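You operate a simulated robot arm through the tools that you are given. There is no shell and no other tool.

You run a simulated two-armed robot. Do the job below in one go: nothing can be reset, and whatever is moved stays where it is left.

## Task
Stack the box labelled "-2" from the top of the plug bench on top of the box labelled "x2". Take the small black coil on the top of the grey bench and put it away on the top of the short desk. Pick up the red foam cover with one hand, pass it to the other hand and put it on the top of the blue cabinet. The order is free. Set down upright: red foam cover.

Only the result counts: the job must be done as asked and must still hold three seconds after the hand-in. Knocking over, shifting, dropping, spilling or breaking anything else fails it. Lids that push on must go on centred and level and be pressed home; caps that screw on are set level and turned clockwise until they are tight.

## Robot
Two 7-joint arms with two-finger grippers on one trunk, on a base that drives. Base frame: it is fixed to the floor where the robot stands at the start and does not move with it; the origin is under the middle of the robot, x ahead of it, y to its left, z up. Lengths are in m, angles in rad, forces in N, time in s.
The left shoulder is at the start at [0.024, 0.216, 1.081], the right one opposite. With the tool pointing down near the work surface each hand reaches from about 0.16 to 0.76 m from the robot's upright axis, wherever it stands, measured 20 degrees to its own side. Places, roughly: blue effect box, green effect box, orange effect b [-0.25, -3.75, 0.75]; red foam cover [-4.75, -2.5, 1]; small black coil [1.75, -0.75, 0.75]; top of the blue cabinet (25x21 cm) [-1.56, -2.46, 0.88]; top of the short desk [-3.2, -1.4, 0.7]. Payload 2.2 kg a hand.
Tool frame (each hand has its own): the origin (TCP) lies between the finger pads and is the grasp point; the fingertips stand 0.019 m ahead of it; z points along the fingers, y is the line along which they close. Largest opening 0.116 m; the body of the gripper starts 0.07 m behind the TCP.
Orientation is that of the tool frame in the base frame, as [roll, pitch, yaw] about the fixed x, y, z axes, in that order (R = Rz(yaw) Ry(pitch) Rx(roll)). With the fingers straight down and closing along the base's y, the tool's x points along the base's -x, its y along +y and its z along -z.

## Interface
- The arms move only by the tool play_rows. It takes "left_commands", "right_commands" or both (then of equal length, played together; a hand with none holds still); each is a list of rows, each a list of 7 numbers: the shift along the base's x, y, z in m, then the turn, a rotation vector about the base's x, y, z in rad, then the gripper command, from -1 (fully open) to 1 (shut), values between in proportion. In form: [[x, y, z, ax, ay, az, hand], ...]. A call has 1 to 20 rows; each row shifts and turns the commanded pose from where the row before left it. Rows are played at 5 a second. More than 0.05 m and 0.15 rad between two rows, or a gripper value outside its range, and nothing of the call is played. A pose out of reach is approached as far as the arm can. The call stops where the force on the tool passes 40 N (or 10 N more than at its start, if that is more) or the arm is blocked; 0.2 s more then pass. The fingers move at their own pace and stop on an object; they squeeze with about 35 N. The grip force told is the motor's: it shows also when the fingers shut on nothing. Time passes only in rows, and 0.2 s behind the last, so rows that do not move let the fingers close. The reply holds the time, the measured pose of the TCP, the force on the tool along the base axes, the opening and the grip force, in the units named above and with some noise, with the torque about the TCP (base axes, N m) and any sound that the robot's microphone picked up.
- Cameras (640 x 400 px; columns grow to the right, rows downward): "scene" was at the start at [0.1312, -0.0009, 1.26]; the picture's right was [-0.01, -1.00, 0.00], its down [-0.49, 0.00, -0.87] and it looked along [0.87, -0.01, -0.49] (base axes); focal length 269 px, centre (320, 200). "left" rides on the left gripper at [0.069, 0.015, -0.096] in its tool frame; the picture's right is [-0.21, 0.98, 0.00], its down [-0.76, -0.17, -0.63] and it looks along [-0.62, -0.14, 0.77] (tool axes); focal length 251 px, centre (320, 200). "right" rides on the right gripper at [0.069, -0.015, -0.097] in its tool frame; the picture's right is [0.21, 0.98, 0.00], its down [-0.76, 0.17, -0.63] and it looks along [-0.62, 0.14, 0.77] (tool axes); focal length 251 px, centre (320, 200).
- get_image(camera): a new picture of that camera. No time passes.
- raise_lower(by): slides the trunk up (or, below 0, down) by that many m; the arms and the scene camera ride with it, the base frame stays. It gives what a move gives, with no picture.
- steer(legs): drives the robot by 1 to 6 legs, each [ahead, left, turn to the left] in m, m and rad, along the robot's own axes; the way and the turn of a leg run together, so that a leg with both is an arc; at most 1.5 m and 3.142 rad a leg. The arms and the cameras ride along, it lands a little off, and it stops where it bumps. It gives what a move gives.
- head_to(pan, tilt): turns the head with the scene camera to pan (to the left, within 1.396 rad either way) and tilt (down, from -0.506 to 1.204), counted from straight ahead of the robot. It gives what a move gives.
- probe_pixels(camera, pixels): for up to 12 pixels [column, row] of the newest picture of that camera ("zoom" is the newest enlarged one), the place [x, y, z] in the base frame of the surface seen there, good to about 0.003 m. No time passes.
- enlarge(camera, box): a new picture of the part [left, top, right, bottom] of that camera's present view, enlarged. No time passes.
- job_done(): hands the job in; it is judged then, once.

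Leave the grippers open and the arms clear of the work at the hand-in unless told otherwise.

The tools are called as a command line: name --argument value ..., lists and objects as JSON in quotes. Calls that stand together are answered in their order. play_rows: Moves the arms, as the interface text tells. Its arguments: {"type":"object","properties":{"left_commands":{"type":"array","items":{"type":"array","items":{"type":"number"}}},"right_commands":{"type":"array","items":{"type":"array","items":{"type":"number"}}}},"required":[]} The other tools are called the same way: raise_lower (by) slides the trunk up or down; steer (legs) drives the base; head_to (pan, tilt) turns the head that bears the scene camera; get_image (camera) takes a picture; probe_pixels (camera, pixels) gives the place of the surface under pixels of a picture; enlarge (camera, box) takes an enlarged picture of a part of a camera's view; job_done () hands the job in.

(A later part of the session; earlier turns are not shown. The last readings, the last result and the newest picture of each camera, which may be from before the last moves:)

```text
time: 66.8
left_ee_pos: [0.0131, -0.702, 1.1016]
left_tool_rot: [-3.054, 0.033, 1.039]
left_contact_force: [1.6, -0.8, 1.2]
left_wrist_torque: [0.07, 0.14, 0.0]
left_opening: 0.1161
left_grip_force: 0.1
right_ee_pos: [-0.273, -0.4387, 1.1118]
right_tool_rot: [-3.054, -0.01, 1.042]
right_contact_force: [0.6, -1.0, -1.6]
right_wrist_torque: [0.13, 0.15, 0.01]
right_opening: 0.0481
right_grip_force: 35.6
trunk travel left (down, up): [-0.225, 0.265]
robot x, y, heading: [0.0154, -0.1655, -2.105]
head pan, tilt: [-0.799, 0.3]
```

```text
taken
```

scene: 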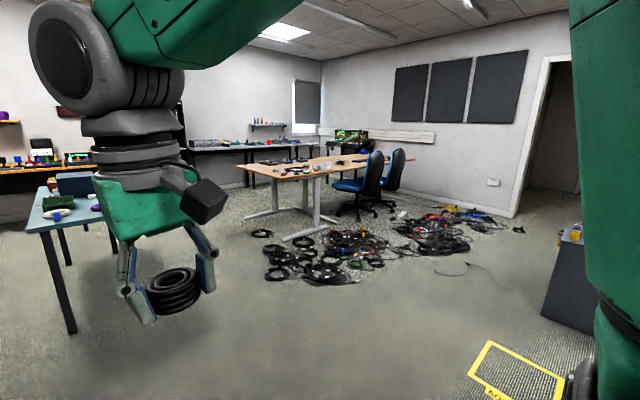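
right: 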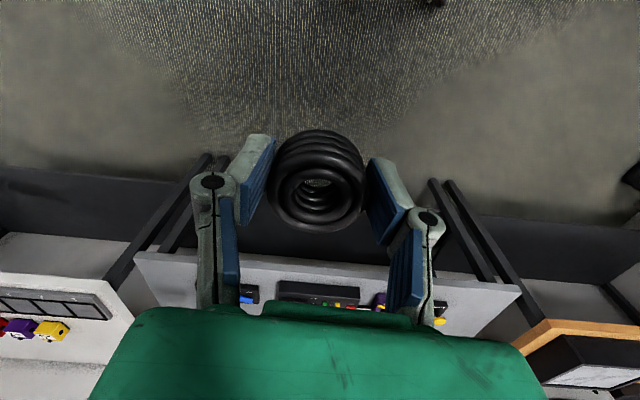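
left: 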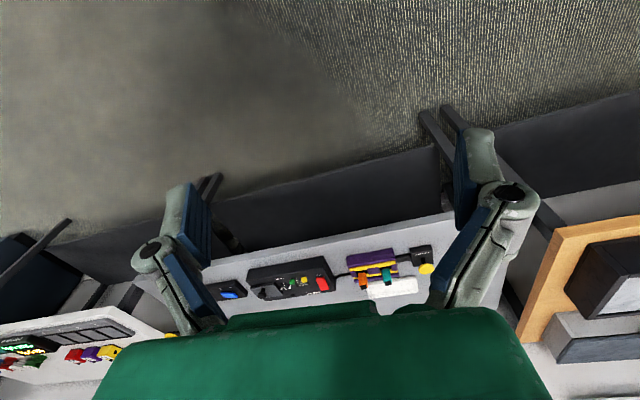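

The tool roll reads -3.05, i.e. the body seems to lean a little. I check the state again and look down around the robot to see whether something lies under or against the base.

head_to --pan -1.39 --tilt 0.9

get_image --camera "scene"

head_to --pan 0.0 --tilt 1.1

get_image --camera "scene"

head_to --pan 1.39 --tilt 0.9

get_image --camera "scene"

```text
time: 67.8
left_ee_pos: [0.0029, -0.6975, 1.1026]
left_tool_rot: [-3.063, 0.032, 1.037]
left_contact_force: [-0.5, -0.4, -0.2]
left_wrist_torque: [0.08, 0.02, 0.0]
left_opening: 0.116
left_grip_force: 0.1
right_ee_pos: [-0.2825, -0.4348, 1.1076]
right_tool_rot: [-3.062, -0.02, 1.039]
right_contact_force: [0.1, 0.6, -2.3]
right_wrist_torque: [0.03, 0.02, 0.0]
right_opening: 0.0485
right_grip_force: 35.0
trunk travel left (down, up): [-0.225, 0.265]
robot x, y, heading: [0.015, -0.1575, -2.107]
head pan, tilt: [-1.389, 0.901]
```

```text
taken
```

scene: 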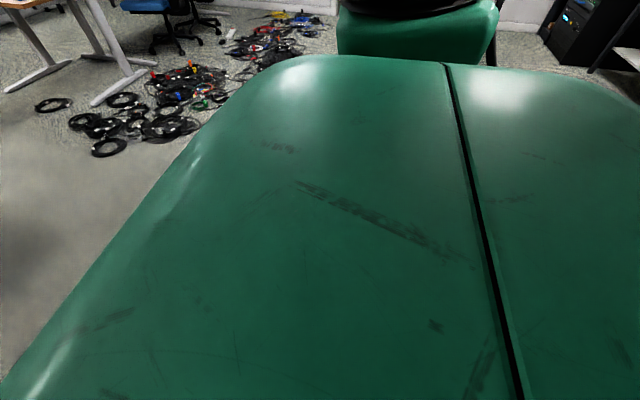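

```text
time: 69.3
left_ee_pos: [0.0076, -0.6997, 1.1032]
left_tool_rot: [-3.06, 0.035, 1.038]
left_contact_force: [1.6, -0.2, 0.1]
left_wrist_torque: [0.1, 0.13, 0.02]
left_opening: 0.1162
left_grip_force: 0.1
right_ee_pos: [-0.2764, -0.4354, 1.1122]
right_tool_rot: [-3.061, -0.009, 1.043]
right_contact_force: [0.9, -0.9, -1.5]
right_wrist_torque: [0.07, 0.13, 0.0]
right_opening: 0.0482
right_grip_force: 35.2
trunk travel left (down, up): [-0.225, 0.265]
robot x, y, heading: [0.012, -0.161, -2.104]
head pan, tilt: [0.0, 1.1]
```

```text
taken
```

scene: 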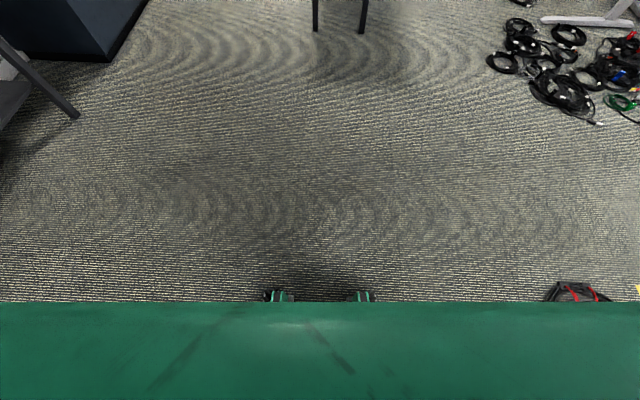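

```text
time: 70.9
left_ee_pos: [-0.042, -0.6702, 1.1133]
left_tool_rot: [-3.103, 0.032, 1.03]
left_contact_force: [-1.2, 0.3, 0.3]
left_wrist_torque: [-0.07, -0.06, -0.04]
left_opening: 0.1159
left_grip_force: 0.1
right_ee_pos: [-0.3259, -0.4074, 1.1073]
right_tool_rot: [-3.104, -0.011, 1.038]
right_contact_force: [-0.4, 1.4, -0.5]
right_wrist_torque: [0.0, -0.04, -0.03]
right_opening: 0.0481
right_grip_force: 34.5
trunk travel left (down, up): [-0.225, 0.265]
robot x, y, heading: [0.0043, -0.1565, -2.103]
head pan, tilt: [1.389, 0.901]
```

```text
taken
```

scene: 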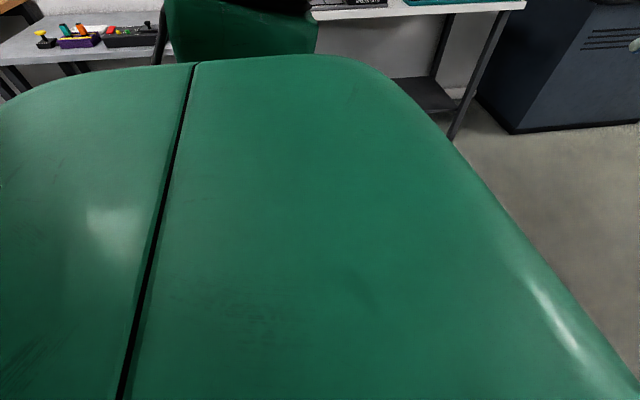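

The robot rocks slightly between two attitudes but nothing is against it and the coil is still gripped. I look again toward the desk/cable area and probe positions for planning the route.

head_to --pan -0.75 --tilt 0.3

get_image --camera "scene"

probe_pixels --camera "scene" --pixels '[[240, 165], [320, 165], [395, 160], [265, 215], [300, 235], [310, 265], [265, 275], [400, 260], [440, 235], [380, 215], [260, 125], [340, 140]]'

```text
time: 72.9
left_ee_pos: [0.0122, -0.7041, 1.1021]
left_tool_rot: [-3.054, 0.033, 1.036]
left_contact_force: [3.6, -0.9, -0.1]
left_wrist_torque: [0.1, 0.28, 0.0]
left_opening: 0.1159
left_grip_force: 0.1
right_ee_pos: [-0.272, -0.4393, 1.1102]
right_tool_rot: [-3.055, -0.015, 1.042]
right_contact_force: [2.9, -2.9, -0.7]
right_wrist_torque: [0.16, 0.24, 0.04]
right_opening: 0.0481
right_grip_force: 35.1
trunk travel left (down, up): [-0.225, 0.265]
robot x, y, heading: [0.0135, -0.1636, -2.107]
head pan, tilt: [-0.75, 0.3]
```

```text
taken
```

scene: 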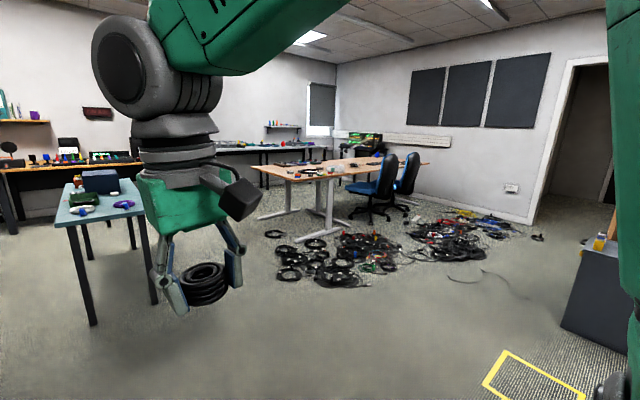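

```text
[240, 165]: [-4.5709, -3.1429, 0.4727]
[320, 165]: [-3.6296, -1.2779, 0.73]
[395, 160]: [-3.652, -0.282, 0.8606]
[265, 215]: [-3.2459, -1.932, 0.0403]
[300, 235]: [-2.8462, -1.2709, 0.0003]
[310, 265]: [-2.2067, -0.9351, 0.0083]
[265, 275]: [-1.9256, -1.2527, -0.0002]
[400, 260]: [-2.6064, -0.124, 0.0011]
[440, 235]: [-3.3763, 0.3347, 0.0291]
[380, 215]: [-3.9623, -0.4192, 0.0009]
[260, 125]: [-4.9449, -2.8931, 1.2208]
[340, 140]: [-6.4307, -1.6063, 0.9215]
```

I zoom in on the far area with the desk and the small wall shelf.

enlarge --camera "scene" --box '[210, 105, 370, 205]'

enlarge --camera "scene" --box '[0, 100, 160, 200]'

```text
4.00 times, centred on (290, 155) of scene
```

zoom: 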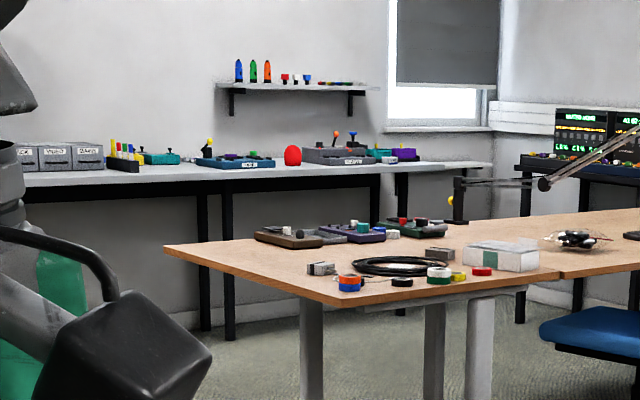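

```text
4.00 times, centred on (80, 150) of scene
```

zoom: 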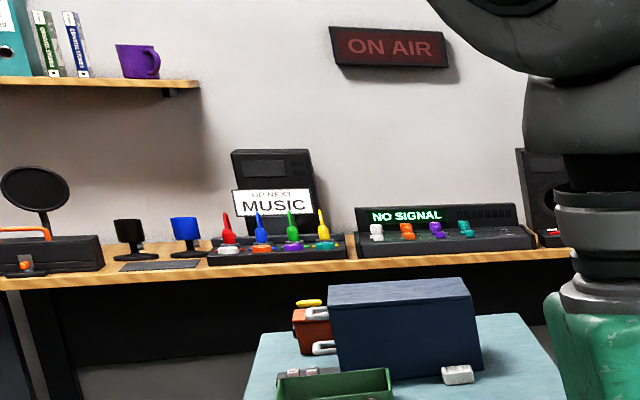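

The red foam cover is the red egg shape at first-zoom (292, 155) on the long bench; the dark blue box on the teal table is the blue cabinet. I probe the desk's corners and the teal table.

probe_pixels --camera "scene" --pixels '[[254, 167], [291, 178], [348, 173], [430, 162], [283, 144], [283, 200], [330, 235], [52, 222], [148, 215], [100, 172], [82, 175], [110, 190]]'

enlarge --camera "scene" --box '[240, 140, 400, 240]'

```text
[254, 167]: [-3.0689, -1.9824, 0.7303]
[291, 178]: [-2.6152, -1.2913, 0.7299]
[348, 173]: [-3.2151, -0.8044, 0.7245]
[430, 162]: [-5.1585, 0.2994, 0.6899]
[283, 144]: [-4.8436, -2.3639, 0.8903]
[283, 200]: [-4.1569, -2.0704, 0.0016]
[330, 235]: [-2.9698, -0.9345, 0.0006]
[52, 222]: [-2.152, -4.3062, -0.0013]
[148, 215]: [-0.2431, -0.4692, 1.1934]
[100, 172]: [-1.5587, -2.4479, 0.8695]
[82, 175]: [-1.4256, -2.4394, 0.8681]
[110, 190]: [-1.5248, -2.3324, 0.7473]
```

```text
4.00 times, centred on (320, 190) of scene
```

zoom: 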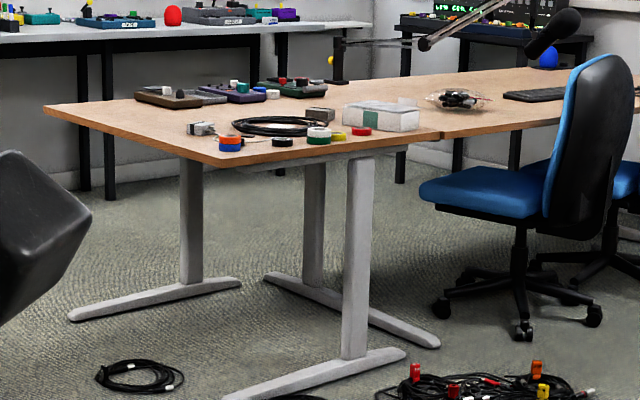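

The short desk spans roughly from (-3.07, -1.98) to (-2.62, -1.29) along its near edge, with its free strip at the left end. I check the floor cables between here and there.

probe_pixels --camera "scene" --pixels '[[275, 234], [275, 247], [285, 275], [280, 262], [300, 287], [92, 323], [155, 303], [107, 225], [138, 248], [56, 224], [350, 285], [205, 330]]'

```text
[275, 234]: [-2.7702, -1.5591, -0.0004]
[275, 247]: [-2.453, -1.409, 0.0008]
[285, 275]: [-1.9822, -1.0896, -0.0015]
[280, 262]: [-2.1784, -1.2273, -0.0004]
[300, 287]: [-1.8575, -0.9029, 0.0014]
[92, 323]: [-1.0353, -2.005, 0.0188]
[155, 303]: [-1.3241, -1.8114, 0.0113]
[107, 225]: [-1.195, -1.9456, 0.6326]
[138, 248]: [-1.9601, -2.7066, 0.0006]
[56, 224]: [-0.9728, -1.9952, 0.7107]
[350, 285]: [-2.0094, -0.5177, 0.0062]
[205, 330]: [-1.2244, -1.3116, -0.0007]
```

Cable rings reach to about (-2.0, -1.1); the teal table's corner is near (-1.3, -1.75). A straight line toward (-2.7, -2.16) passes midway. I turn -0.40 and drive 1.5 m first.

steer --legs '[[0, 0, -0.4], [1.4, 0, 0]]'

head_to --pan 0.0 --tilt 0.5

get_image --camera "scene"

```text
time: 81.1
left_ee_pos: [-1.3788, -1.4375, 1.1174]
left_tool_rot: [-3.124, 0.035, 0.641]
left_contact_force: [-2.1, 2.3, -0.2]
left_wrist_torque: [-0.2, -0.25, 0.0]
left_opening: 0.1161
left_grip_force: 0.0
right_ee_pos: [-1.541, -1.0864, 1.1036]
right_tool_rot: [-3.124, -0.012, 0.65]
right_contact_force: [-1.1, 2.6, 1.5]
right_wrist_torque: [-0.19, -0.19, -0.01]
right_opening: 0.048
right_grip_force: 34.9
trunk travel left (down, up): [-0.225, 0.265]
robot x, y, heading: [-1.1214, -0.9929, -2.494]
head pan, tilt: [-0.75, 0.3]
```

```text
time: 82.2
left_ee_pos: [-1.3277, -1.4976, 1.1026]
left_tool_rot: [-3.057, 0.037, 0.649]
left_contact_force: [0.8, -2.2, 0.2]
left_wrist_torque: [0.07, 0.1, -0.01]
left_opening: 0.1161
left_grip_force: 0.1
right_ee_pos: [-1.4925, -1.1466, 1.1115]
right_tool_rot: [-3.058, -0.011, 0.653]
right_contact_force: [1.5, -1.6, -1.3]
right_wrist_torque: [0.12, 0.1, 0.01]
right_opening: 0.0479
right_grip_force: 34.9
trunk travel left (down, up): [-0.225, 0.265]
robot x, y, heading: [-1.1246, -0.9975, -2.495]
head pan, tilt: [0.0, 0.499]
```

```text
taken
```

scene: 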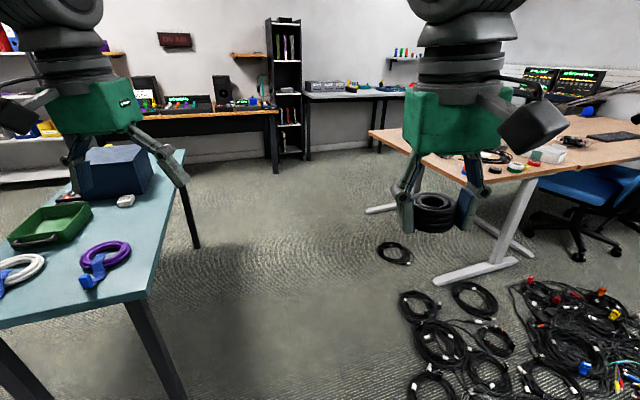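

The hands swayed by some cm between readings. I let short moments pass with zero-motion rows to see whether this is an oscillation that dies out.

play_rows --left_commands '[[0, 0, 0, 0, 0, 0, -1]]' --right_commands '[[0, 0, 0, 0, 0, 0, 1]]'

play_rows --left_commands '[[0, 0, 0, 0, 0, 0, -1]]' --right_commands '[[0, 0, 0, 0, 0, 0, 1]]'

play_rows --left_commands '[[0, 0, 0, 0, 0, 0, -1]]' --right_commands '[[0, 0, 0, 0, 0, 0, 1]]'

play_rows --left_commands '[[0, 0, 0, 0, 0, 0, -1]]' --right_commands '[[0, 0, 0, 0, 0, 0, 1]]'

```text
time: 82.8
left_ee_pos: [-1.3814, -1.4238, 1.1192]
left_tool_rot: [-3.126, 0.041, 0.632]
left_contact_force: [-0.8, 1.3, 0.1]
left_wrist_torque: [-0.12, -0.12, 0.0]
left_opening: 0.1163
left_grip_force: 0.2
right_ee_pos: [-1.5431, -1.0737, 1.1008]
right_tool_rot: [-3.127, -0.028, 0.642]
right_contact_force: [-0.7, 0.8, 0.5]
right_wrist_torque: [-0.1, -0.06, -0.03]
right_opening: 0.048
right_grip_force: 35.1
trunk travel left (down, up): [-0.225, 0.265]
robot x, y, heading: [-1.1332, -0.9825, -2.495]
head pan, tilt: [0.0, 0.499]
stopped in row 1 (left hand): the arm was blocked; the commanded pose is now the measured one
```

```text
time: 83.4
left_ee_pos: [-1.3672, -1.4376, 1.1187]
left_tool_rot: [-3.116, 0.042, 0.636]
left_contact_force: [-0.7, 0.5, 0.2]
left_wrist_torque: [-0.05, -0.07, 0.01]
left_opening: 0.116
left_grip_force: 0.0
right_ee_pos: [-1.5326, -1.087, 1.0982]
right_tool_rot: [-3.117, -0.038, 0.646]
right_contact_force: [-0.6, 1.5, -1.8]
right_wrist_torque: [-0.09, -0.06, -0.02]
right_opening: 0.048
right_grip_force: 35.1
trunk travel left (down, up): [-0.225, 0.265]
robot x, y, heading: [-1.1329, -0.9928, -2.491]
head pan, tilt: [0.0, 0.499]
stopped in row 1 (left hand): the arm was blocked; the commanded pose is now the measured one
```

```text
time: 83.8
left_ee_pos: [-1.352, -1.4607, 1.1139]
left_tool_rot: [-3.093, 0.041, 0.641]
left_contact_force: [-0.6, -1.1, -0.4]
left_wrist_torque: [0.05, 0.04, -0.03]
left_opening: 0.1159
left_grip_force: 0.2
right_ee_pos: [-1.5158, -1.1082, 1.1022]
right_tool_rot: [-3.095, -0.029, 0.648]
right_contact_force: [0.4, -0.6, -1.8]
right_wrist_torque: [0.04, 0.05, 0.02]
right_opening: 0.0479
right_grip_force: 35.2
trunk travel left (down, up): [-0.225, 0.265]
robot x, y, heading: [-1.1266, -0.9978, -2.488]
head pan, tilt: [0.0, 0.499]
```

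```text
time: 84.2
left_ee_pos: [-1.3618, -1.4453, 1.1164]
left_tool_rot: [-3.109, 0.042, 0.637]
left_contact_force: [-0.4, -0.2, -0.3]
left_wrist_torque: [0.0, -0.01, -0.02]
left_opening: 0.116
left_grip_force: 0.1
right_ee_pos: [-1.5274, -1.0958, 1.0974]
right_tool_rot: [-3.109, -0.039, 0.648]
right_contact_force: [0.0, -0.2, -1.5]
right_wrist_torque: [-0.04, -0.03, 0.0]
right_opening: 0.0479
right_grip_force: 34.9
trunk travel left (down, up): [-0.225, 0.265]
robot x, y, heading: [-1.1296, -0.9937, -2.495]
head pan, tilt: [0.0, 0.499]
```

It is a decaying sway of the body after moves. I'll wait a couple of seconds with still rows and take a picture to see the settled state.

play_rows --left_commands '[[0, 0, 0, 0, 0, 0, -1], [0, 0, 0, 0, 0, 0, -1], [0, 0, 0, 0, 0, 0, -1], [0, 0, 0, 0, 0, 0, -1], [0, 0, 0, 0, 0, 0, -1], [0, 0, 0, 0, 0, 0, -1], [0, 0, 0, 0, 0, 0, -1], [0, 0, 0, 0, 0, 0, -1], [0, 0, 0, 0, 0, 0, -1], [0, 0, 0, 0, 0, 0, -1]]'

get_image --camera "scene"

get_image --camera "right"

```text
time: 86.4
left_ee_pos: [-1.3466, -1.4662, 1.1121]
left_tool_rot: [-3.088, 0.041, 0.643]
left_contact_force: [1.4, -0.7, 0.1]
left_wrist_torque: [0.07, 0.11, -0.02]
left_opening: 0.116
left_grip_force: 0.1
right_ee_pos: [-1.5108, -1.1151, 1.1025]
right_tool_rot: [-3.086, -0.03, 0.651]
right_contact_force: [0.7, -1.1, -1.0]
right_wrist_torque: [0.05, 0.03, -0.01]
right_opening: 0.0477
right_grip_force: 34.9
trunk travel left (down, up): [-0.225, 0.265]
robot x, y, heading: [-1.126, -0.9999, -2.491]
head pan, tilt: [0.0, 0.499]
```

```text
taken
```

scene: 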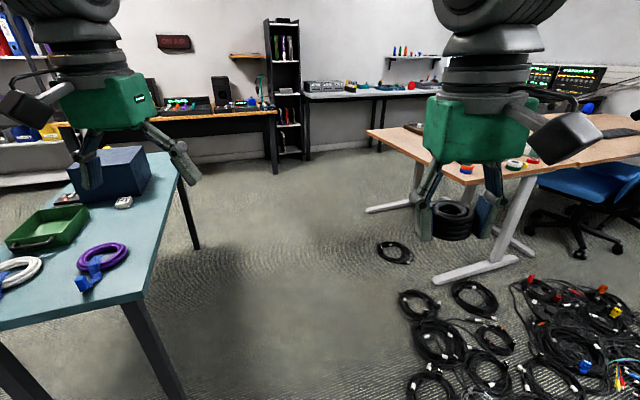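

```text
taken
```

right: 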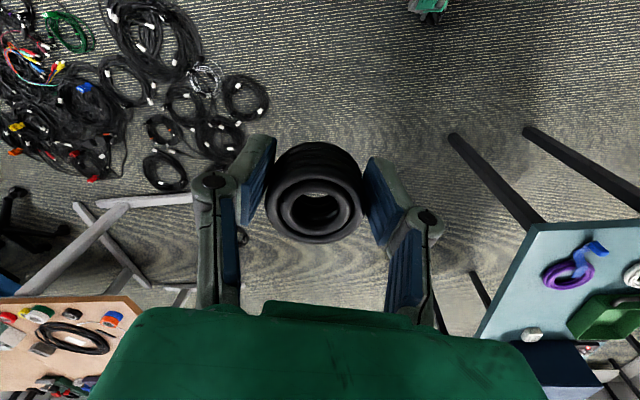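

The sway is small now. I wait a little longer to see whether it decays fully.

play_rows --left_commands '[[0, 0, 0, 0, 0, 0, -1], [0, 0, 0, 0, 0, 0, -1], [0, 0, 0, 0, 0, 0, -1], [0, 0, 0, 0, 0, 0, -1], [0, 0, 0, 0, 0, 0, -1], [0, 0, 0, 0, 0, 0, -1], [0, 0, 0, 0, 0, 0, -1], [0, 0, 0, 0, 0, 0, -1], [0, 0, 0, 0, 0, 0, -1], [0, 0, 0, 0, 0, 0, -1], [0, 0, 0, 0, 0, 0, -1], [0, 0, 0, 0, 0, 0, -1], [0, 0, 0, 0, 0, 0, -1], [0, 0, 0, 0, 0, 0, -1], [0, 0, 0, 0, 0, 0, -1]]'

play_rows --left_commands '[[0, 0, 0, 0, 0, 0, -1]]'

play_rows --left_commands '[[0, 0, 0, 0, 0, 0, -1]]'

play_rows --left_commands '[[0, 0, 0, 0, 0, 0, -1]]'

```text
time: 89.6
left_ee_pos: [-1.3725, -1.4326, 1.1193]
left_tool_rot: [-3.121, 0.043, 0.64]
left_contact_force: [-0.9, 1.6, -0.1]
left_wrist_torque: [-0.09, -0.08, -0.03]
left_opening: 0.1161
left_grip_force: 0.0
right_ee_pos: [-1.5353, -1.081, 1.0975]
right_tool_rot: [-3.121, -0.032, 0.648]
right_contact_force: [-0.4, 0.1, -0.3]
right_wrist_torque: [-0.11, -0.01, -0.01]
right_opening: 0.0476
right_grip_force: 34.9
trunk travel left (down, up): [-0.225, 0.265]
robot x, y, heading: [-1.1339, -0.9902, -2.492]
head pan, tilt: [0.0, 0.499]
```

```text
time: 90.2
left_ee_pos: [-1.3652, -1.4358, 1.1199]
left_tool_rot: [-3.119, 0.044, 0.64]
left_contact_force: [-1.9, 1.3, -0.5]
left_wrist_torque: [-0.09, -0.07, -0.02]
left_opening: 0.1159
left_grip_force: 0.1
right_ee_pos: [-1.5302, -1.0856, 1.0948]
right_tool_rot: [-3.118, -0.044, 0.649]
right_contact_force: [-1.1, 1.3, -1.3]
right_wrist_torque: [-0.09, -0.06, -0.01]
right_opening: 0.0482
right_grip_force: 35.0
trunk travel left (down, up): [-0.225, 0.265]
robot x, y, heading: [-1.1265, -0.9936, -2.488]
head pan, tilt: [0.0, 0.499]
stopped in row 1 (left hand): the arm was blocked; the commanded pose is now the measured one
```

```text
time: 90.6
left_ee_pos: [-1.3479, -1.4598, 1.116]
left_tool_rot: [-3.096, 0.041, 0.646]
left_contact_force: [1.5, -1.3, -0.5]
left_wrist_torque: [0.07, 0.03, 0.0]
left_opening: 0.1162
left_grip_force: 0.1
right_ee_pos: [-1.5122, -1.1094, 1.0997]
right_tool_rot: [-3.096, -0.035, 0.653]
right_contact_force: [0.7, 0.2, -1.0]
right_wrist_torque: [0.06, 0.05, 0.02]
right_opening: 0.0479
right_grip_force: 34.9
trunk travel left (down, up): [-0.225, 0.265]
robot x, y, heading: [-1.1226, -0.9969, -2.493]
head pan, tilt: [0.0, 0.499]
```

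```text
time: 91.0
left_ee_pos: [-1.3611, -1.4426, 1.1179]
left_tool_rot: [-3.114, 0.041, 0.642]
left_contact_force: [-0.3, 0.7, 0.0]
left_wrist_torque: [-0.04, -0.02, 0.02]
left_opening: 0.1156
left_grip_force: 0.0
right_ee_pos: [-1.5265, -1.0919, 1.096]
right_tool_rot: [-3.114, -0.046, 0.651]
right_contact_force: [-0.4, -0.6, -0.8]
right_wrist_torque: [-0.02, -0.05, -0.02]
right_opening: 0.0479
right_grip_force: 34.7
trunk travel left (down, up): [-0.225, 0.265]
robot x, y, heading: [-1.1291, -0.9978, -2.492]
head pan, tilt: [0.0, 0.499]
```

The sway is sustained, as if something were lodged under the base. I look down at the front wheels with the scene camera.

head_to --pan 0.0 --tilt 1.0

enlarge --camera "scene" --box '[200, 260, 440, 400]'

get_image --camera "scene"

```text
time: 91.9
left_ee_pos: [-1.3697, -1.433, 1.1211]
left_tool_rot: [-3.125, 0.044, 0.64]
left_contact_force: [-1.4, 0.9, -0.1]
left_wrist_torque: [-0.08, -0.05, -0.02]
left_opening: 0.1159
left_grip_force: 0.1
right_ee_pos: [-1.5329, -1.0822, 1.0941]
right_tool_rot: [-3.121, -0.042, 0.649]
right_contact_force: [0.7, 1.1, -1.1]
right_wrist_torque: [-0.04, 0.0, 0.06]
right_opening: 0.0481
right_grip_force: 35.6
trunk travel left (down, up): [-0.225, 0.265]
robot x, y, heading: [-1.1277, -0.9928, -2.494]
head pan, tilt: [0.0, 1.0]
```

```text
2.67 times, centred on (320, 330) of scene
```

zoom: 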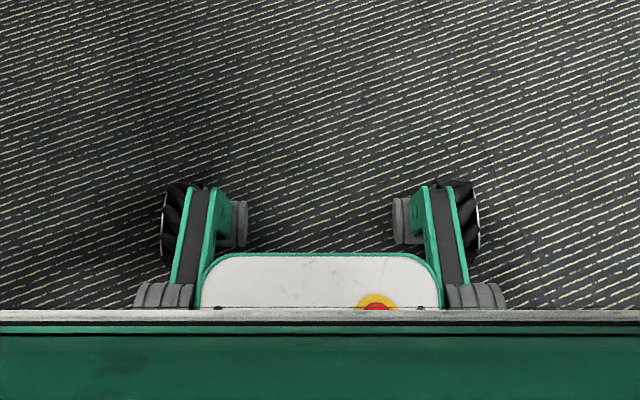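

```text
taken
```

scene: 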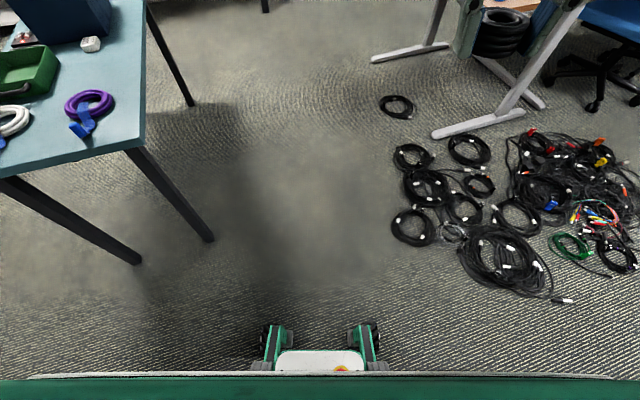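

Nothing is caught at the front wheels. The sway seems to decay slowly; I wait some more with still rows and watch.

play_rows --left_commands '[[0, 0, 0, 0, 0, 0, -1], [0, 0, 0, 0, 0, 0, -1], [0, 0, 0, 0, 0, 0, -1], [0, 0, 0, 0, 0, 0, -1], [0, 0, 0, 0, 0, 0, -1], [0, 0, 0, 0, 0, 0, -1], [0, 0, 0, 0, 0, 0, -1], [0, 0, 0, 0, 0, 0, -1], [0, 0, 0, 0, 0, 0, -1], [0, 0, 0, 0, 0, 0, -1], [0, 0, 0, 0, 0, 0, -1], [0, 0, 0, 0, 0, 0, -1], [0, 0, 0, 0, 0, 0, -1], [0, 0, 0, 0, 0, 0, -1], [0, 0, 0, 0, 0, 0, -1], [0, 0, 0, 0, 0, 0, -1], [0, 0, 0, 0, 0, 0, -1], [0, 0, 0, 0, 0, 0, -1], [0, 0, 0, 0, 0, 0, -1], [0, 0, 0, 0, 0, 0, -1]]'

play_rows --left_commands '[[0, 0, 0, 0, 0, 0, -1], [0, 0, 0, 0, 0, 0, -1], [0, 0, 0, 0, 0, 0, -1], [0, 0, 0, 0, 0, 0, -1], [0, 0, 0, 0, 0, 0, -1], [0, 0, 0, 0, 0, 0, -1], [0, 0, 0, 0, 0, 0, -1], [0, 0, 0, 0, 0, 0, -1], [0, 0, 0, 0, 0, 0, -1], [0, 0, 0, 0, 0, 0, -1], [0, 0, 0, 0, 0, 0, -1], [0, 0, 0, 0, 0, 0, -1], [0, 0, 0, 0, 0, 0, -1], [0, 0, 0, 0, 0, 0, -1], [0, 0, 0, 0, 0, 0, -1], [0, 0, 0, 0, 0, 0, -1], [0, 0, 0, 0, 0, 0, -1], [0, 0, 0, 0, 0, 0, -1], [0, 0, 0, 0, 0, 0, -1], [0, 0, 0, 0, 0, 0, -1]]'

play_rows --left_commands '[[0, 0, 0, 0, 0, 0, -1]]'

play_rows --left_commands '[[0, 0, 0, 0, 0, 0, -1]]'

play_rows --left_commands '[[0, 0, 0, 0, 0, 0, -1]]'

```text
time: 96.1
left_ee_pos: [-1.3629, -1.4398, 1.1192]
left_tool_rot: [-3.116, 0.041, 0.644]
left_contact_force: [0.2, 0.6, 0.0]
left_wrist_torque: [-0.02, -0.04, -0.02]
left_opening: 0.1161
left_grip_force: 0.2
right_ee_pos: [-1.5274, -1.0899, 1.0948]
right_tool_rot: [-3.115, -0.043, 0.65]
right_contact_force: [-0.8, 0.0, -0.9]
right_wrist_torque: [-0.04, -0.05, -0.01]
right_opening: 0.0478
right_grip_force: 35.5
trunk travel left (down, up): [-0.225, 0.265]
robot x, y, heading: [-1.126, -0.9978, -2.495]
head pan, tilt: [0.0, 1.0]
```

```text
time: 100.3
left_ee_pos: [-1.356, -1.4497, 1.1182]
left_tool_rot: [-3.105, 0.042, 0.642]
left_contact_force: [0.1, -0.5, -0.2]
left_wrist_torque: [-0.03, -0.02, 0.03]
left_opening: 0.1159
left_grip_force: 0.1
right_ee_pos: [-1.5204, -1.099, 1.0977]
right_tool_rot: [-3.107, -0.042, 0.652]
right_contact_force: [-0.4, 0.1, -0.6]
right_wrist_torque: [-0.02, -0.03, 0.0]
right_opening: 0.0477
right_grip_force: 35.0
trunk travel left (down, up): [-0.225, 0.265]
robot x, y, heading: [-1.1275, -1.0036, -2.495]
head pan, tilt: [0.0, 1.0]
```

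```text
time: 100.7
left_ee_pos: [-1.3592, -1.4455, 1.1179]
left_tool_rot: [-3.112, 0.044, 0.644]
left_contact_force: [-0.8, 0.1, 0.2]
left_wrist_torque: [-0.03, 0.02, -0.02]
left_opening: 0.1161
left_grip_force: 0.1
right_ee_pos: [-1.525, -1.0944, 1.0969]
right_tool_rot: [-3.111, -0.039, 0.652]
right_contact_force: [0.4, -0.2, -0.3]
right_wrist_torque: [0.0, -0.06, 0.0]
right_opening: 0.0479
right_grip_force: 35.0
trunk travel left (down, up): [-0.225, 0.265]
robot x, y, heading: [-1.1252, -0.9977, -2.488]
head pan, tilt: [0.0, 1.0]
```

```text
time: 101.1
left_ee_pos: [-1.3517, -1.4555, 1.1173]
left_tool_rot: [-3.102, 0.043, 0.644]
left_contact_force: [1.0, 0.1, -0.5]
left_wrist_torque: [-0.01, -0.01, 0.02]
left_opening: 0.116
left_grip_force: 0.0
right_ee_pos: [-1.5166, -1.103, 1.0973]
right_tool_rot: [-3.102, -0.04, 0.652]
right_contact_force: [0.9, -0.2, -0.1]
right_wrist_torque: [-0.01, -0.01, 0.03]
right_opening: 0.0478
right_grip_force: 35.1
trunk travel left (down, up): [-0.225, 0.265]
robot x, y, heading: [-1.1266, -0.9973, -2.486]
head pan, tilt: [0.0, 1.0]
```

```text
time: 101.5
left_ee_pos: [-1.3623, -1.4428, 1.1179]
left_tool_rot: [-3.115, 0.043, 0.642]
left_contact_force: [-0.5, 1.1, 0.6]
left_wrist_torque: [-0.03, -0.06, 0.02]
left_opening: 0.1163
left_grip_force: 0.0
right_ee_pos: [-1.5272, -1.0903, 1.0961]
right_tool_rot: [-3.115, -0.039, 0.651]
right_contact_force: [0.3, 0.5, -1.2]
right_wrist_torque: [-0.01, -0.04, -0.02]
right_opening: 0.0478
right_grip_force: 34.9
trunk travel left (down, up): [-0.225, 0.265]
robot x, y, heading: [-1.1272, -0.996, -2.491]
head pan, tilt: [0.0, 1.0]
```

The sway has nearly died out (±0.006 rad), with only the arms' set tilt of ~0.03 left, which I'll correct later. I drive on to about (-2.70, -2.16), then turn right to face the desk's free left end.

steer --legs '[[1.0, 0, 0], [0.95, -0.02, 0], [0, 0, -1.23]]'

head_to --pan -0.1 --tilt 0.6

get_image --camera "scene"

```text
time: 114.3
left_ee_pos: [-3.1919, -2.066, 1.1196]
left_tool_rot: [-3.115, 0.044, -0.588]
left_contact_force: [0.9, 0.8, 0.2]
left_wrist_torque: [-0.04, -0.04, 0.0]
left_opening: 0.116
left_grip_force: 0.2
right_ee_pos: [-2.9155, -1.7962, 1.0968]
right_tool_rot: [-3.113, -0.042, -0.584]
right_contact_force: [0.2, 0.0, -0.3]
right_wrist_torque: [-0.03, -0.01, 0.04]
right_opening: 0.048
right_grip_force: 35.0
trunk travel left (down, up): [-0.225, 0.265]
robot x, y, heading: [-2.691, -2.1423, 2.556]
head pan, tilt: [0.0, 1.0]
```

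```text
time: 115.2
left_ee_pos: [-3.1929, -2.0727, 1.1189]
left_tool_rot: [-3.11, 0.044, -0.589]
left_contact_force: [-0.1, 0.7, 0.6]
left_wrist_torque: [-0.03, 0.03, -0.02]
left_opening: 0.1162
left_grip_force: 0.0
right_ee_pos: [-2.915, -1.8014, 1.095]
right_tool_rot: [-3.107, -0.045, -0.584]
right_contact_force: [-0.3, 0.0, 0.0]
right_wrist_torque: [-0.01, 0.01, 0.02]
right_opening: 0.0477
right_grip_force: 34.6
trunk travel left (down, up): [-0.225, 0.265]
robot x, y, heading: [-2.6906, -2.1438, 2.561]
head pan, tilt: [-0.099, 0.6]
```

```text
taken
```

scene: 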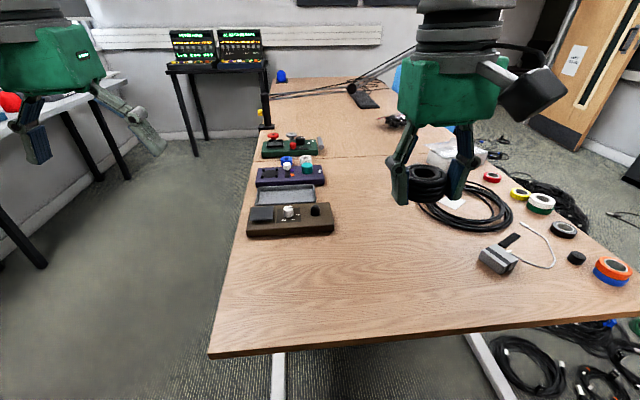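

The desk's front area around px (350, 270) is clear. I probe it and nearby landmarks.

probe_pixels --camera "scene" --pixels '[[350, 270], [300, 280], [400, 260], [213, 352], [250, 195], [335, 160], [440, 330], [300, 225], [485, 255], [420, 222], [280, 300], [360, 240]]'

```text
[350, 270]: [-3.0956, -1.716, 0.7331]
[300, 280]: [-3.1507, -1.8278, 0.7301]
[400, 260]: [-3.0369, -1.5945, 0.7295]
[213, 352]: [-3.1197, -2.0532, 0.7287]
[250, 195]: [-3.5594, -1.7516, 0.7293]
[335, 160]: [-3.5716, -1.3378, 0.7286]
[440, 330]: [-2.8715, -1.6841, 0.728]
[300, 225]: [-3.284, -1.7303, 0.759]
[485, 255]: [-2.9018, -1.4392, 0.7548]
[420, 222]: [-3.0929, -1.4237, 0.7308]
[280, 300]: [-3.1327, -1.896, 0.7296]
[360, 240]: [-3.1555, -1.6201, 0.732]
```

I'll set the coil at about (-3.04, -1.72), clear of everything by 0.2 m. I level the right tool, move over the spot and lower to z≈0.85.

play_rows --right_commands '[[0, 0, 0, -0.002, 0.028, 0, 1], [0, 0, 0, -0.002, 0.028, 0, 1], [-0.031, 0.02, 0, 0, 0, 0, 1], [-0.031, 0.02, 0, 0, 0, 0, 1], [-0.031, 0.02, 0, 0, 0, 0, 1], [-0.032, 0.021, 0, 0, 0, 0, 1], [0, 0, -0.04, 0, 0, 0, 1], [0, 0, -0.04, 0, 0, 0, 1], [0, 0, -0.04, 0, 0, 0, 1], [0, 0, -0.04, 0, 0, 0, 1], [0, 0, -0.04, 0, 0, 0, 1], [0, 0, -0.04, 0, 0, 0, 1], [0, 0, 0, 0, 0, 0, 1], [0, 0, 0, 0, 0, 0, 1], [0, 0, 0, 0, 0, 0, 1], [0, 0, 0, 0, 0, 0, 1], [0, 0, 0, 0, 0, 0, 1]]'

get_image --camera "scene"

get_image --camera "right"

```text
time: 118.8
left_ee_pos: [-3.1993, -2.0811, 1.117]
left_tool_rot: [-3.102, 0.044, -0.589]
left_contact_force: [-1.3, 0.2, -0.9]
left_wrist_torque: [-0.01, 0.0, 0.01]
left_opening: 0.1161
left_grip_force: 0.1
right_ee_pos: [-3.0458, -1.7268, 0.8597]
right_tool_rot: [-3.135, 0.007, -0.582]
right_contact_force: [-0.4, 0.7, 0.0]
right_wrist_torque: [0.03, -0.03, 0.02]
right_opening: 0.0476
right_grip_force: 35.1
trunk travel left (down, up): [-0.225, 0.265]
robot x, y, heading: [-2.6933, -2.141, 2.557]
head pan, tilt: [-0.099, 0.6]
```

```text
taken
```

scene: 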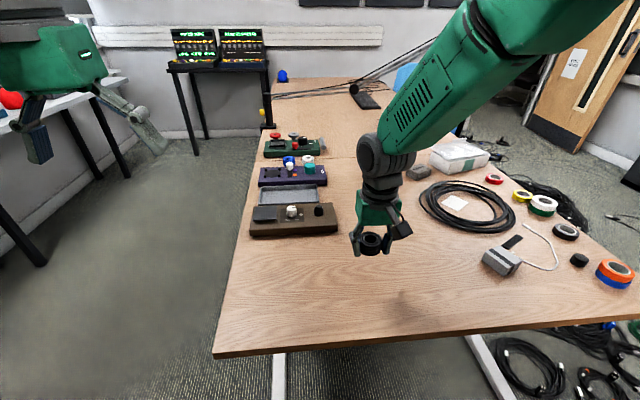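

```text
taken
```

right: 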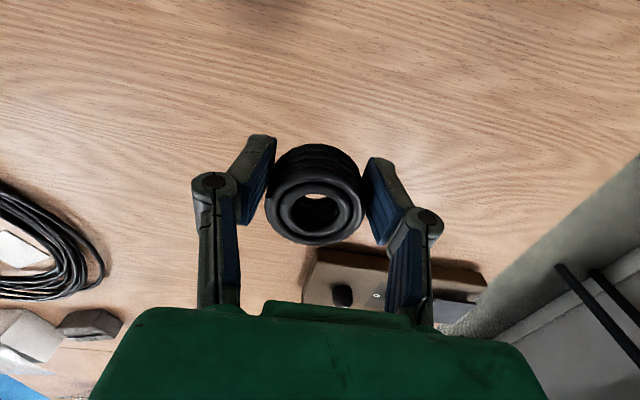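

The coil hangs above the clear spot. I lower to about 0.757 and check the force.

play_rows --right_commands '[[0, 0, -0.04, 0, 0, 0, 1], [0, 0, -0.04, 0, 0, 0, 1], [0, 0, -0.02, 0, 0, 0, 1], [0, 0, 0, 0, 0, 0, 1], [0, 0, 0, 0, 0, 0, 1], [0, 0, 0, 0, 0, 0, 1]]'

enlarge --camera "scene" --box '[300, 200, 460, 300]'

get_image --camera "right"

```text
time: 120.2
left_ee_pos: [-3.1952, -2.0763, 1.1184]
left_tool_rot: [-3.106, 0.045, -0.591]
left_contact_force: [-0.4, -0.8, -0.2]
left_wrist_torque: [0.0, 0.01, 0.0]
left_opening: 0.1158
left_grip_force: 0.0
right_ee_pos: [-3.0423, -1.7232, 0.7584]
right_tool_rot: [-3.137, 0.007, -0.583]
right_contact_force: [0.5, -0.4, -1.9]
right_wrist_torque: [0.0, -0.02, 0.03]
right_opening: 0.0473
right_grip_force: 35.1
trunk travel left (down, up): [-0.225, 0.265]
robot x, y, heading: [-2.6932, -2.139, 2.552]
head pan, tilt: [-0.099, 0.6]
```

```text
4.00 times, centred on (380, 250) of scene
```

zoom: 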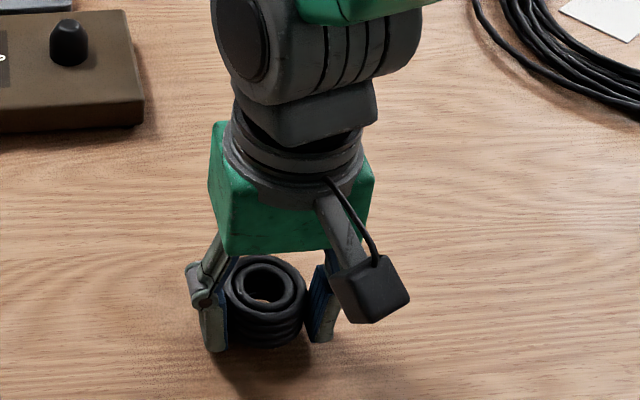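

```text
taken
```

right: 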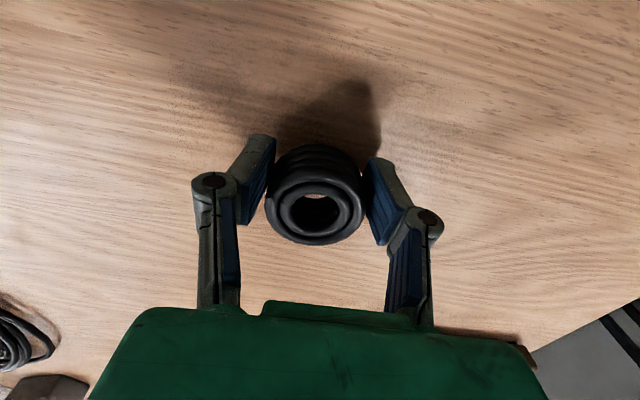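

Not yet in contact. I lower in small steps of 3 mm.

play_rows --right_commands '[[0, 0, -0.003, 0, 0, 0, 1], [0, 0, 0, 0, 0, 0, 1], [0, 0, 0, 0, 0, 0, 1]]'

play_rows --right_commands '[[0, 0, -0.003, 0, 0, 0, 1], [0, 0, 0, 0, 0, 0, 1], [0, 0, 0, 0, 0, 0, 1]]'

```text
time: 121.0
left_ee_pos: [-3.1968, -2.0772, 1.1193]
left_tool_rot: [-3.105, 0.047, -0.591]
left_contact_force: [0.2, 0.1, -0.4]
left_wrist_torque: [-0.02, -0.04, -0.03]
left_opening: 0.1159
left_grip_force: 0.0
right_ee_pos: [-3.0452, -1.7238, 0.7554]
right_tool_rot: [-3.138, 0.006, -0.583]
right_contact_force: [1.2, 0.1, -1.1]
right_wrist_torque: [-0.01, 0.02, -0.01]
right_opening: 0.0475
right_grip_force: 34.5
trunk travel left (down, up): [-0.225, 0.265]
robot x, y, heading: [-2.6946, -2.1426, 2.554]
head pan, tilt: [-0.099, 0.6]
```

```text
time: 121.8
left_ee_pos: [-3.1955, -2.0777, 1.1177]
left_tool_rot: [-3.105, 0.045, -0.59]
left_contact_force: [-0.6, 0.2, 0.0]
left_wrist_torque: [-0.01, 0.02, -0.02]
left_opening: 0.1161
left_grip_force: 0.0
right_ee_pos: [-3.0449, -1.7245, 0.7539]
right_tool_rot: [-3.138, 0.008, -0.583]
right_contact_force: [-0.2, 0.7, -1.3]
right_wrist_torque: [-0.02, -0.02, -0.03]
right_opening: 0.0475
right_grip_force: 35.2
trunk travel left (down, up): [-0.225, 0.265]
robot x, y, heading: [-2.696, -2.1413, 2.554]
head pan, tilt: [-0.099, 0.6]
```

Still no contact. I lower 3 mm more (fingertips then ~3 mm over the top).

play_rows --right_commands '[[0, 0, -0.003, 0, 0, 0, 1], [0, 0, 0, 0, 0, 0, 1], [0, 0, 0, 0, 0, 0, 1]]'

get_image --camera "right"

enlarge --camera "scene" --box '[330, 230, 430, 300]'

```text
time: 122.6
left_ee_pos: [-3.1951, -2.0785, 1.1176]
left_tool_rot: [-3.105, 0.047, -0.59]
left_contact_force: [0.1, 0.1, -0.1]
left_wrist_torque: [0.01, 0.01, -0.01]
left_opening: 0.1158
left_grip_force: 0.2
right_ee_pos: [-3.0433, -1.7249, 0.7505]
right_tool_rot: [-3.136, 0.006, -0.582]
right_contact_force: [0.9, -0.4, 5.1]
right_wrist_torque: [-0.2, 0.0, 0.03]
right_opening: 0.0477
right_grip_force: 35.2
trunk travel left (down, up): [-0.225, 0.265]
robot x, y, heading: [-2.6924, -2.1434, 2.558]
head pan, tilt: [-0.099, 0.6]
```

```text
taken
```

right: 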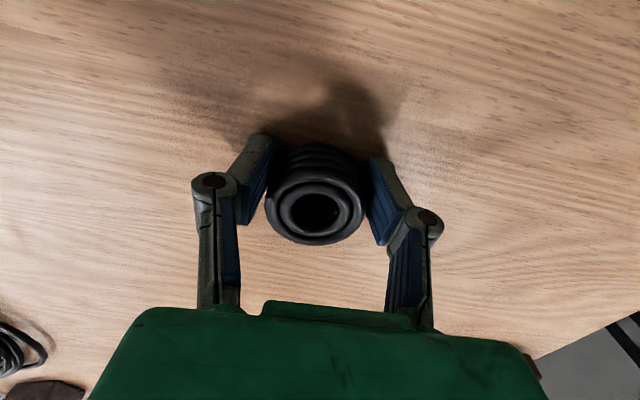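

```text
5.71 times, centred on (380, 265) of scene
```

zoom: 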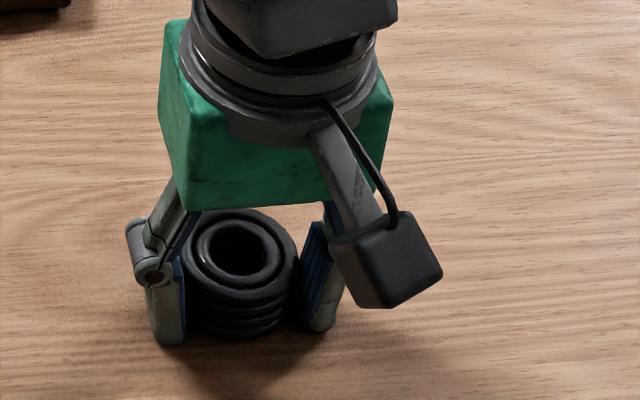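

Contact is felt (5 N). I open a bit, then fully, and lift away.

play_rows --right_commands '[[0, 0, 0, 0, 0, 0, 0.1], [0, 0, 0, 0, 0, 0, 0.0], [0, 0, 0, 0, 0, 0, -0.3], [0, 0, 0, 0, 0, 0, -0.6], [0, 0, 0, 0, 0, 0, -1], [0, 0, 0, 0, 0, 0, -1], [0, 0, 0.03, 0, 0, 0, -1], [0, 0, 0.04, 0, 0, 0, -1], [0, 0, 0.04, 0, 0, 0, -1], [0, 0, 0.04, 0, 0, 0, -1], [0, 0, 0.045, 0, 0, 0, -1], [0, 0, 0.045, 0, 0, 0, -1], [0, 0, 0.045, 0, 0, 0, -1], [0, 0, 0.045, 0, 0, 0, -1], [0, 0, 0.02, 0, 0, 0, -1]]'

get_image --camera "scene"

get_image --camera "right"

```text
time: 125.8
left_ee_pos: [-3.1957, -2.0767, 1.1173]
left_tool_rot: [-3.104, 0.046, -0.59]
left_contact_force: [-0.8, -0.9, -0.2]
left_wrist_torque: [-0.01, -0.03, -0.01]
left_opening: 0.116
left_grip_force: 0.0
right_ee_pos: [-3.045, -1.7238, 1.0993]
right_tool_rot: [-3.139, 0.007, -0.583]
right_contact_force: [-0.1, -0.1, -0.1]
right_wrist_torque: [0.05, 0.0, 0.01]
right_opening: 0.1161
right_grip_force: 0.1
trunk travel left (down, up): [-0.225, 0.265]
robot x, y, heading: [-2.6941, -2.145, 2.557]
head pan, tilt: [-0.099, 0.6]
```

```text
taken
```

scene: 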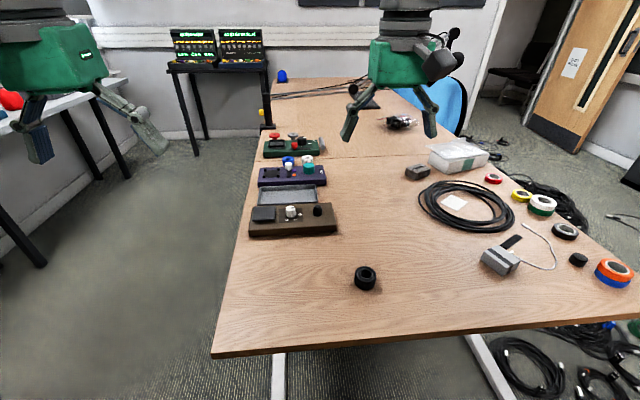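

```text
taken
```

right: 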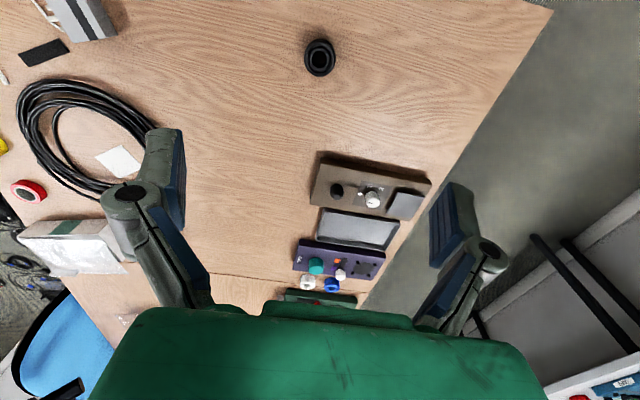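

The coil stands flat on the short desk at px (365, 278). Next the red foam cover. I level the left tool, draw the right hand back a bit, then back off and turn toward the long bench where the red egg shape is (px 10, 100).

play_rows --left_commands '[[0, 0, 0, -0.028, -0.0085, 0, -1], [0, 0, 0, -0.0285, -0.009, 0, -1], [0, 0, 0, 0, 0, 0, -1]]' --right_commands '[[0.043, -0.002, 0, 0, 0, 0, -1], [0.043, -0.002, 0, 0, 0, 0, -1], [0, 0, 0, 0, 0, 0, -1]]'

steer --legs '[[-0.15, 0, 0], [0, 0, 0.76]]'

head_to --pan 0.0 --tilt 0.35

get_image --camera "scene"

```text
time: 126.6
left_ee_pos: [-3.1962, -2.0753, 1.1184]
left_tool_rot: [3.14, -0.001, -0.592]
left_contact_force: [-0.1, 0.1, 0.4]
left_wrist_torque: [-0.01, -0.02, 0.01]
left_opening: 0.1159
left_grip_force: 0.0
right_ee_pos: [-2.9574, -1.7245, 1.0993]
right_tool_rot: [-3.137, 0.004, -0.584]
right_contact_force: [-0.3, 0.4, -0.3]
right_wrist_torque: [-0.04, -0.04, 0.04]
right_opening: 0.1157
right_grip_force: 0.0
trunk travel left (down, up): [-0.225, 0.265]
robot x, y, heading: [-2.6935, -2.1472, 2.556]
head pan, tilt: [-0.099, 0.6]
```

```text
time: 129.9
left_ee_pos: [-2.9765, -2.5251, 1.1184]
left_tool_rot: [3.141, 0.001, 0.172]
left_contact_force: [0.1, 0.2, -0.1]
left_wrist_torque: [-0.04, 0.02, 0.03]
left_opening: 0.1158
left_grip_force: 0.0
right_ee_pos: [-3.0472, -2.1067, 1.0996]
right_tool_rot: [-3.139, 0.005, 0.182]
right_contact_force: [-0.4, 0.0, -0.2]
right_wrist_torque: [-0.01, 0.0, 0.01]
right_opening: 0.1161
right_grip_force: 0.1
trunk travel left (down, up): [-0.225, 0.265]
robot x, y, heading: [-2.5712, -2.2244, -2.961]
head pan, tilt: [-0.099, 0.6]
```

```text
time: 130.7
left_ee_pos: [-2.9732, -2.5247, 1.1187]
left_tool_rot: [3.139, 0.002, 0.173]
left_contact_force: [-0.9, 0.1, 0.0]
left_wrist_torque: [0.01, -0.04, -0.01]
left_opening: 0.1161
left_grip_force: 0.1
right_ee_pos: [-3.0439, -2.107, 1.1012]
right_tool_rot: [-3.139, 0.009, 0.182]
right_contact_force: [-0.7, -0.6, -0.2]
right_wrist_torque: [-0.04, -0.01, 0.0]
right_opening: 0.116
right_grip_force: 0.1
trunk travel left (down, up): [-0.225, 0.265]
robot x, y, heading: [-2.5663, -2.2211, -2.958]
head pan, tilt: [0.0, 0.351]
```

```text
taken
```

scene: 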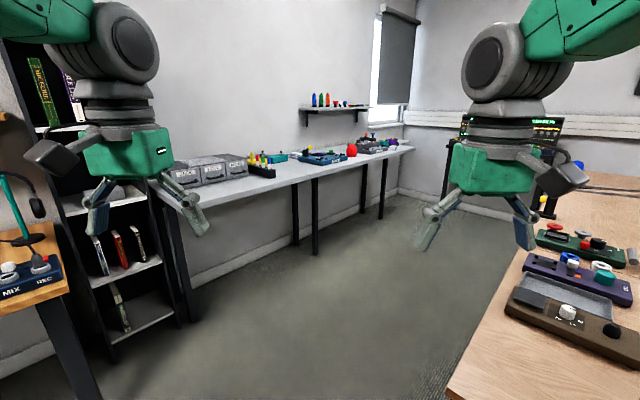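

The sway is gone. The red foam cover is at px (352, 150); I zoom and probe around it.

enlarge --camera "scene" --box '[270, 110, 430, 210]'

probe_pixels --camera "scene" --pixels '[[351, 150], [352, 157], [294, 183], [413, 151], [340, 105], [300, 110], [365, 115], [320, 157], [375, 145], [250, 190]]'

```text
4.00 times, centred on (350, 160) of scene
```

zoom: 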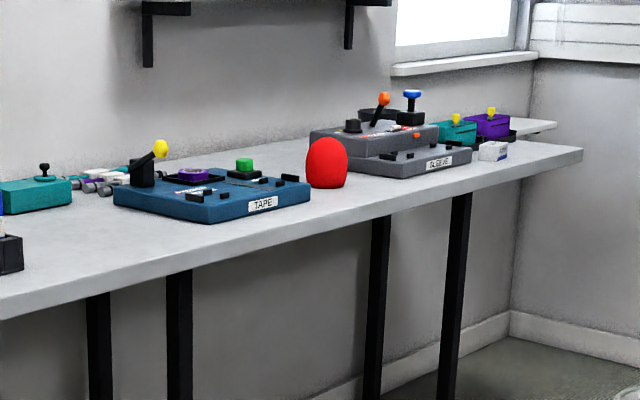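

```text
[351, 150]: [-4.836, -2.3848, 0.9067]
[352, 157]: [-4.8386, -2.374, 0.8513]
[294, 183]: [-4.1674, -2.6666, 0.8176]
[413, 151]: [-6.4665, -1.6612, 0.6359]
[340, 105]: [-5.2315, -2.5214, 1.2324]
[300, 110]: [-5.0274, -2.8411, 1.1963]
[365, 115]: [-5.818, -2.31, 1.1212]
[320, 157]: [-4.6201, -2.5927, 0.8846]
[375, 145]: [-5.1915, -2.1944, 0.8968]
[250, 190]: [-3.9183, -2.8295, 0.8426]
```

I probe the foam cover's outline, its neighbours and the bench edge in the zoom.

probe_pixels --camera "zoom" --pixels '[[326, 140], [310, 165], [343, 165], [326, 185], [326, 165], [450, 192], [150, 280], [575, 162], [300, 185], [310, 205], [355, 165], [365, 175]]'

```text
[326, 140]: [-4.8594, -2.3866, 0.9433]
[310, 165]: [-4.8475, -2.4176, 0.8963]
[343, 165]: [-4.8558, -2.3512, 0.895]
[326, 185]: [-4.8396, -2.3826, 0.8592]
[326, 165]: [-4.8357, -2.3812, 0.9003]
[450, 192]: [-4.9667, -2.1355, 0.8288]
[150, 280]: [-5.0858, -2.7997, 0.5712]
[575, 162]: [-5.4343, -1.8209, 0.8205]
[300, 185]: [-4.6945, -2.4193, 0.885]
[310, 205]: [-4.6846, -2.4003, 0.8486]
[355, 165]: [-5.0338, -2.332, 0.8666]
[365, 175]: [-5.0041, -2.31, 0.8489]
```

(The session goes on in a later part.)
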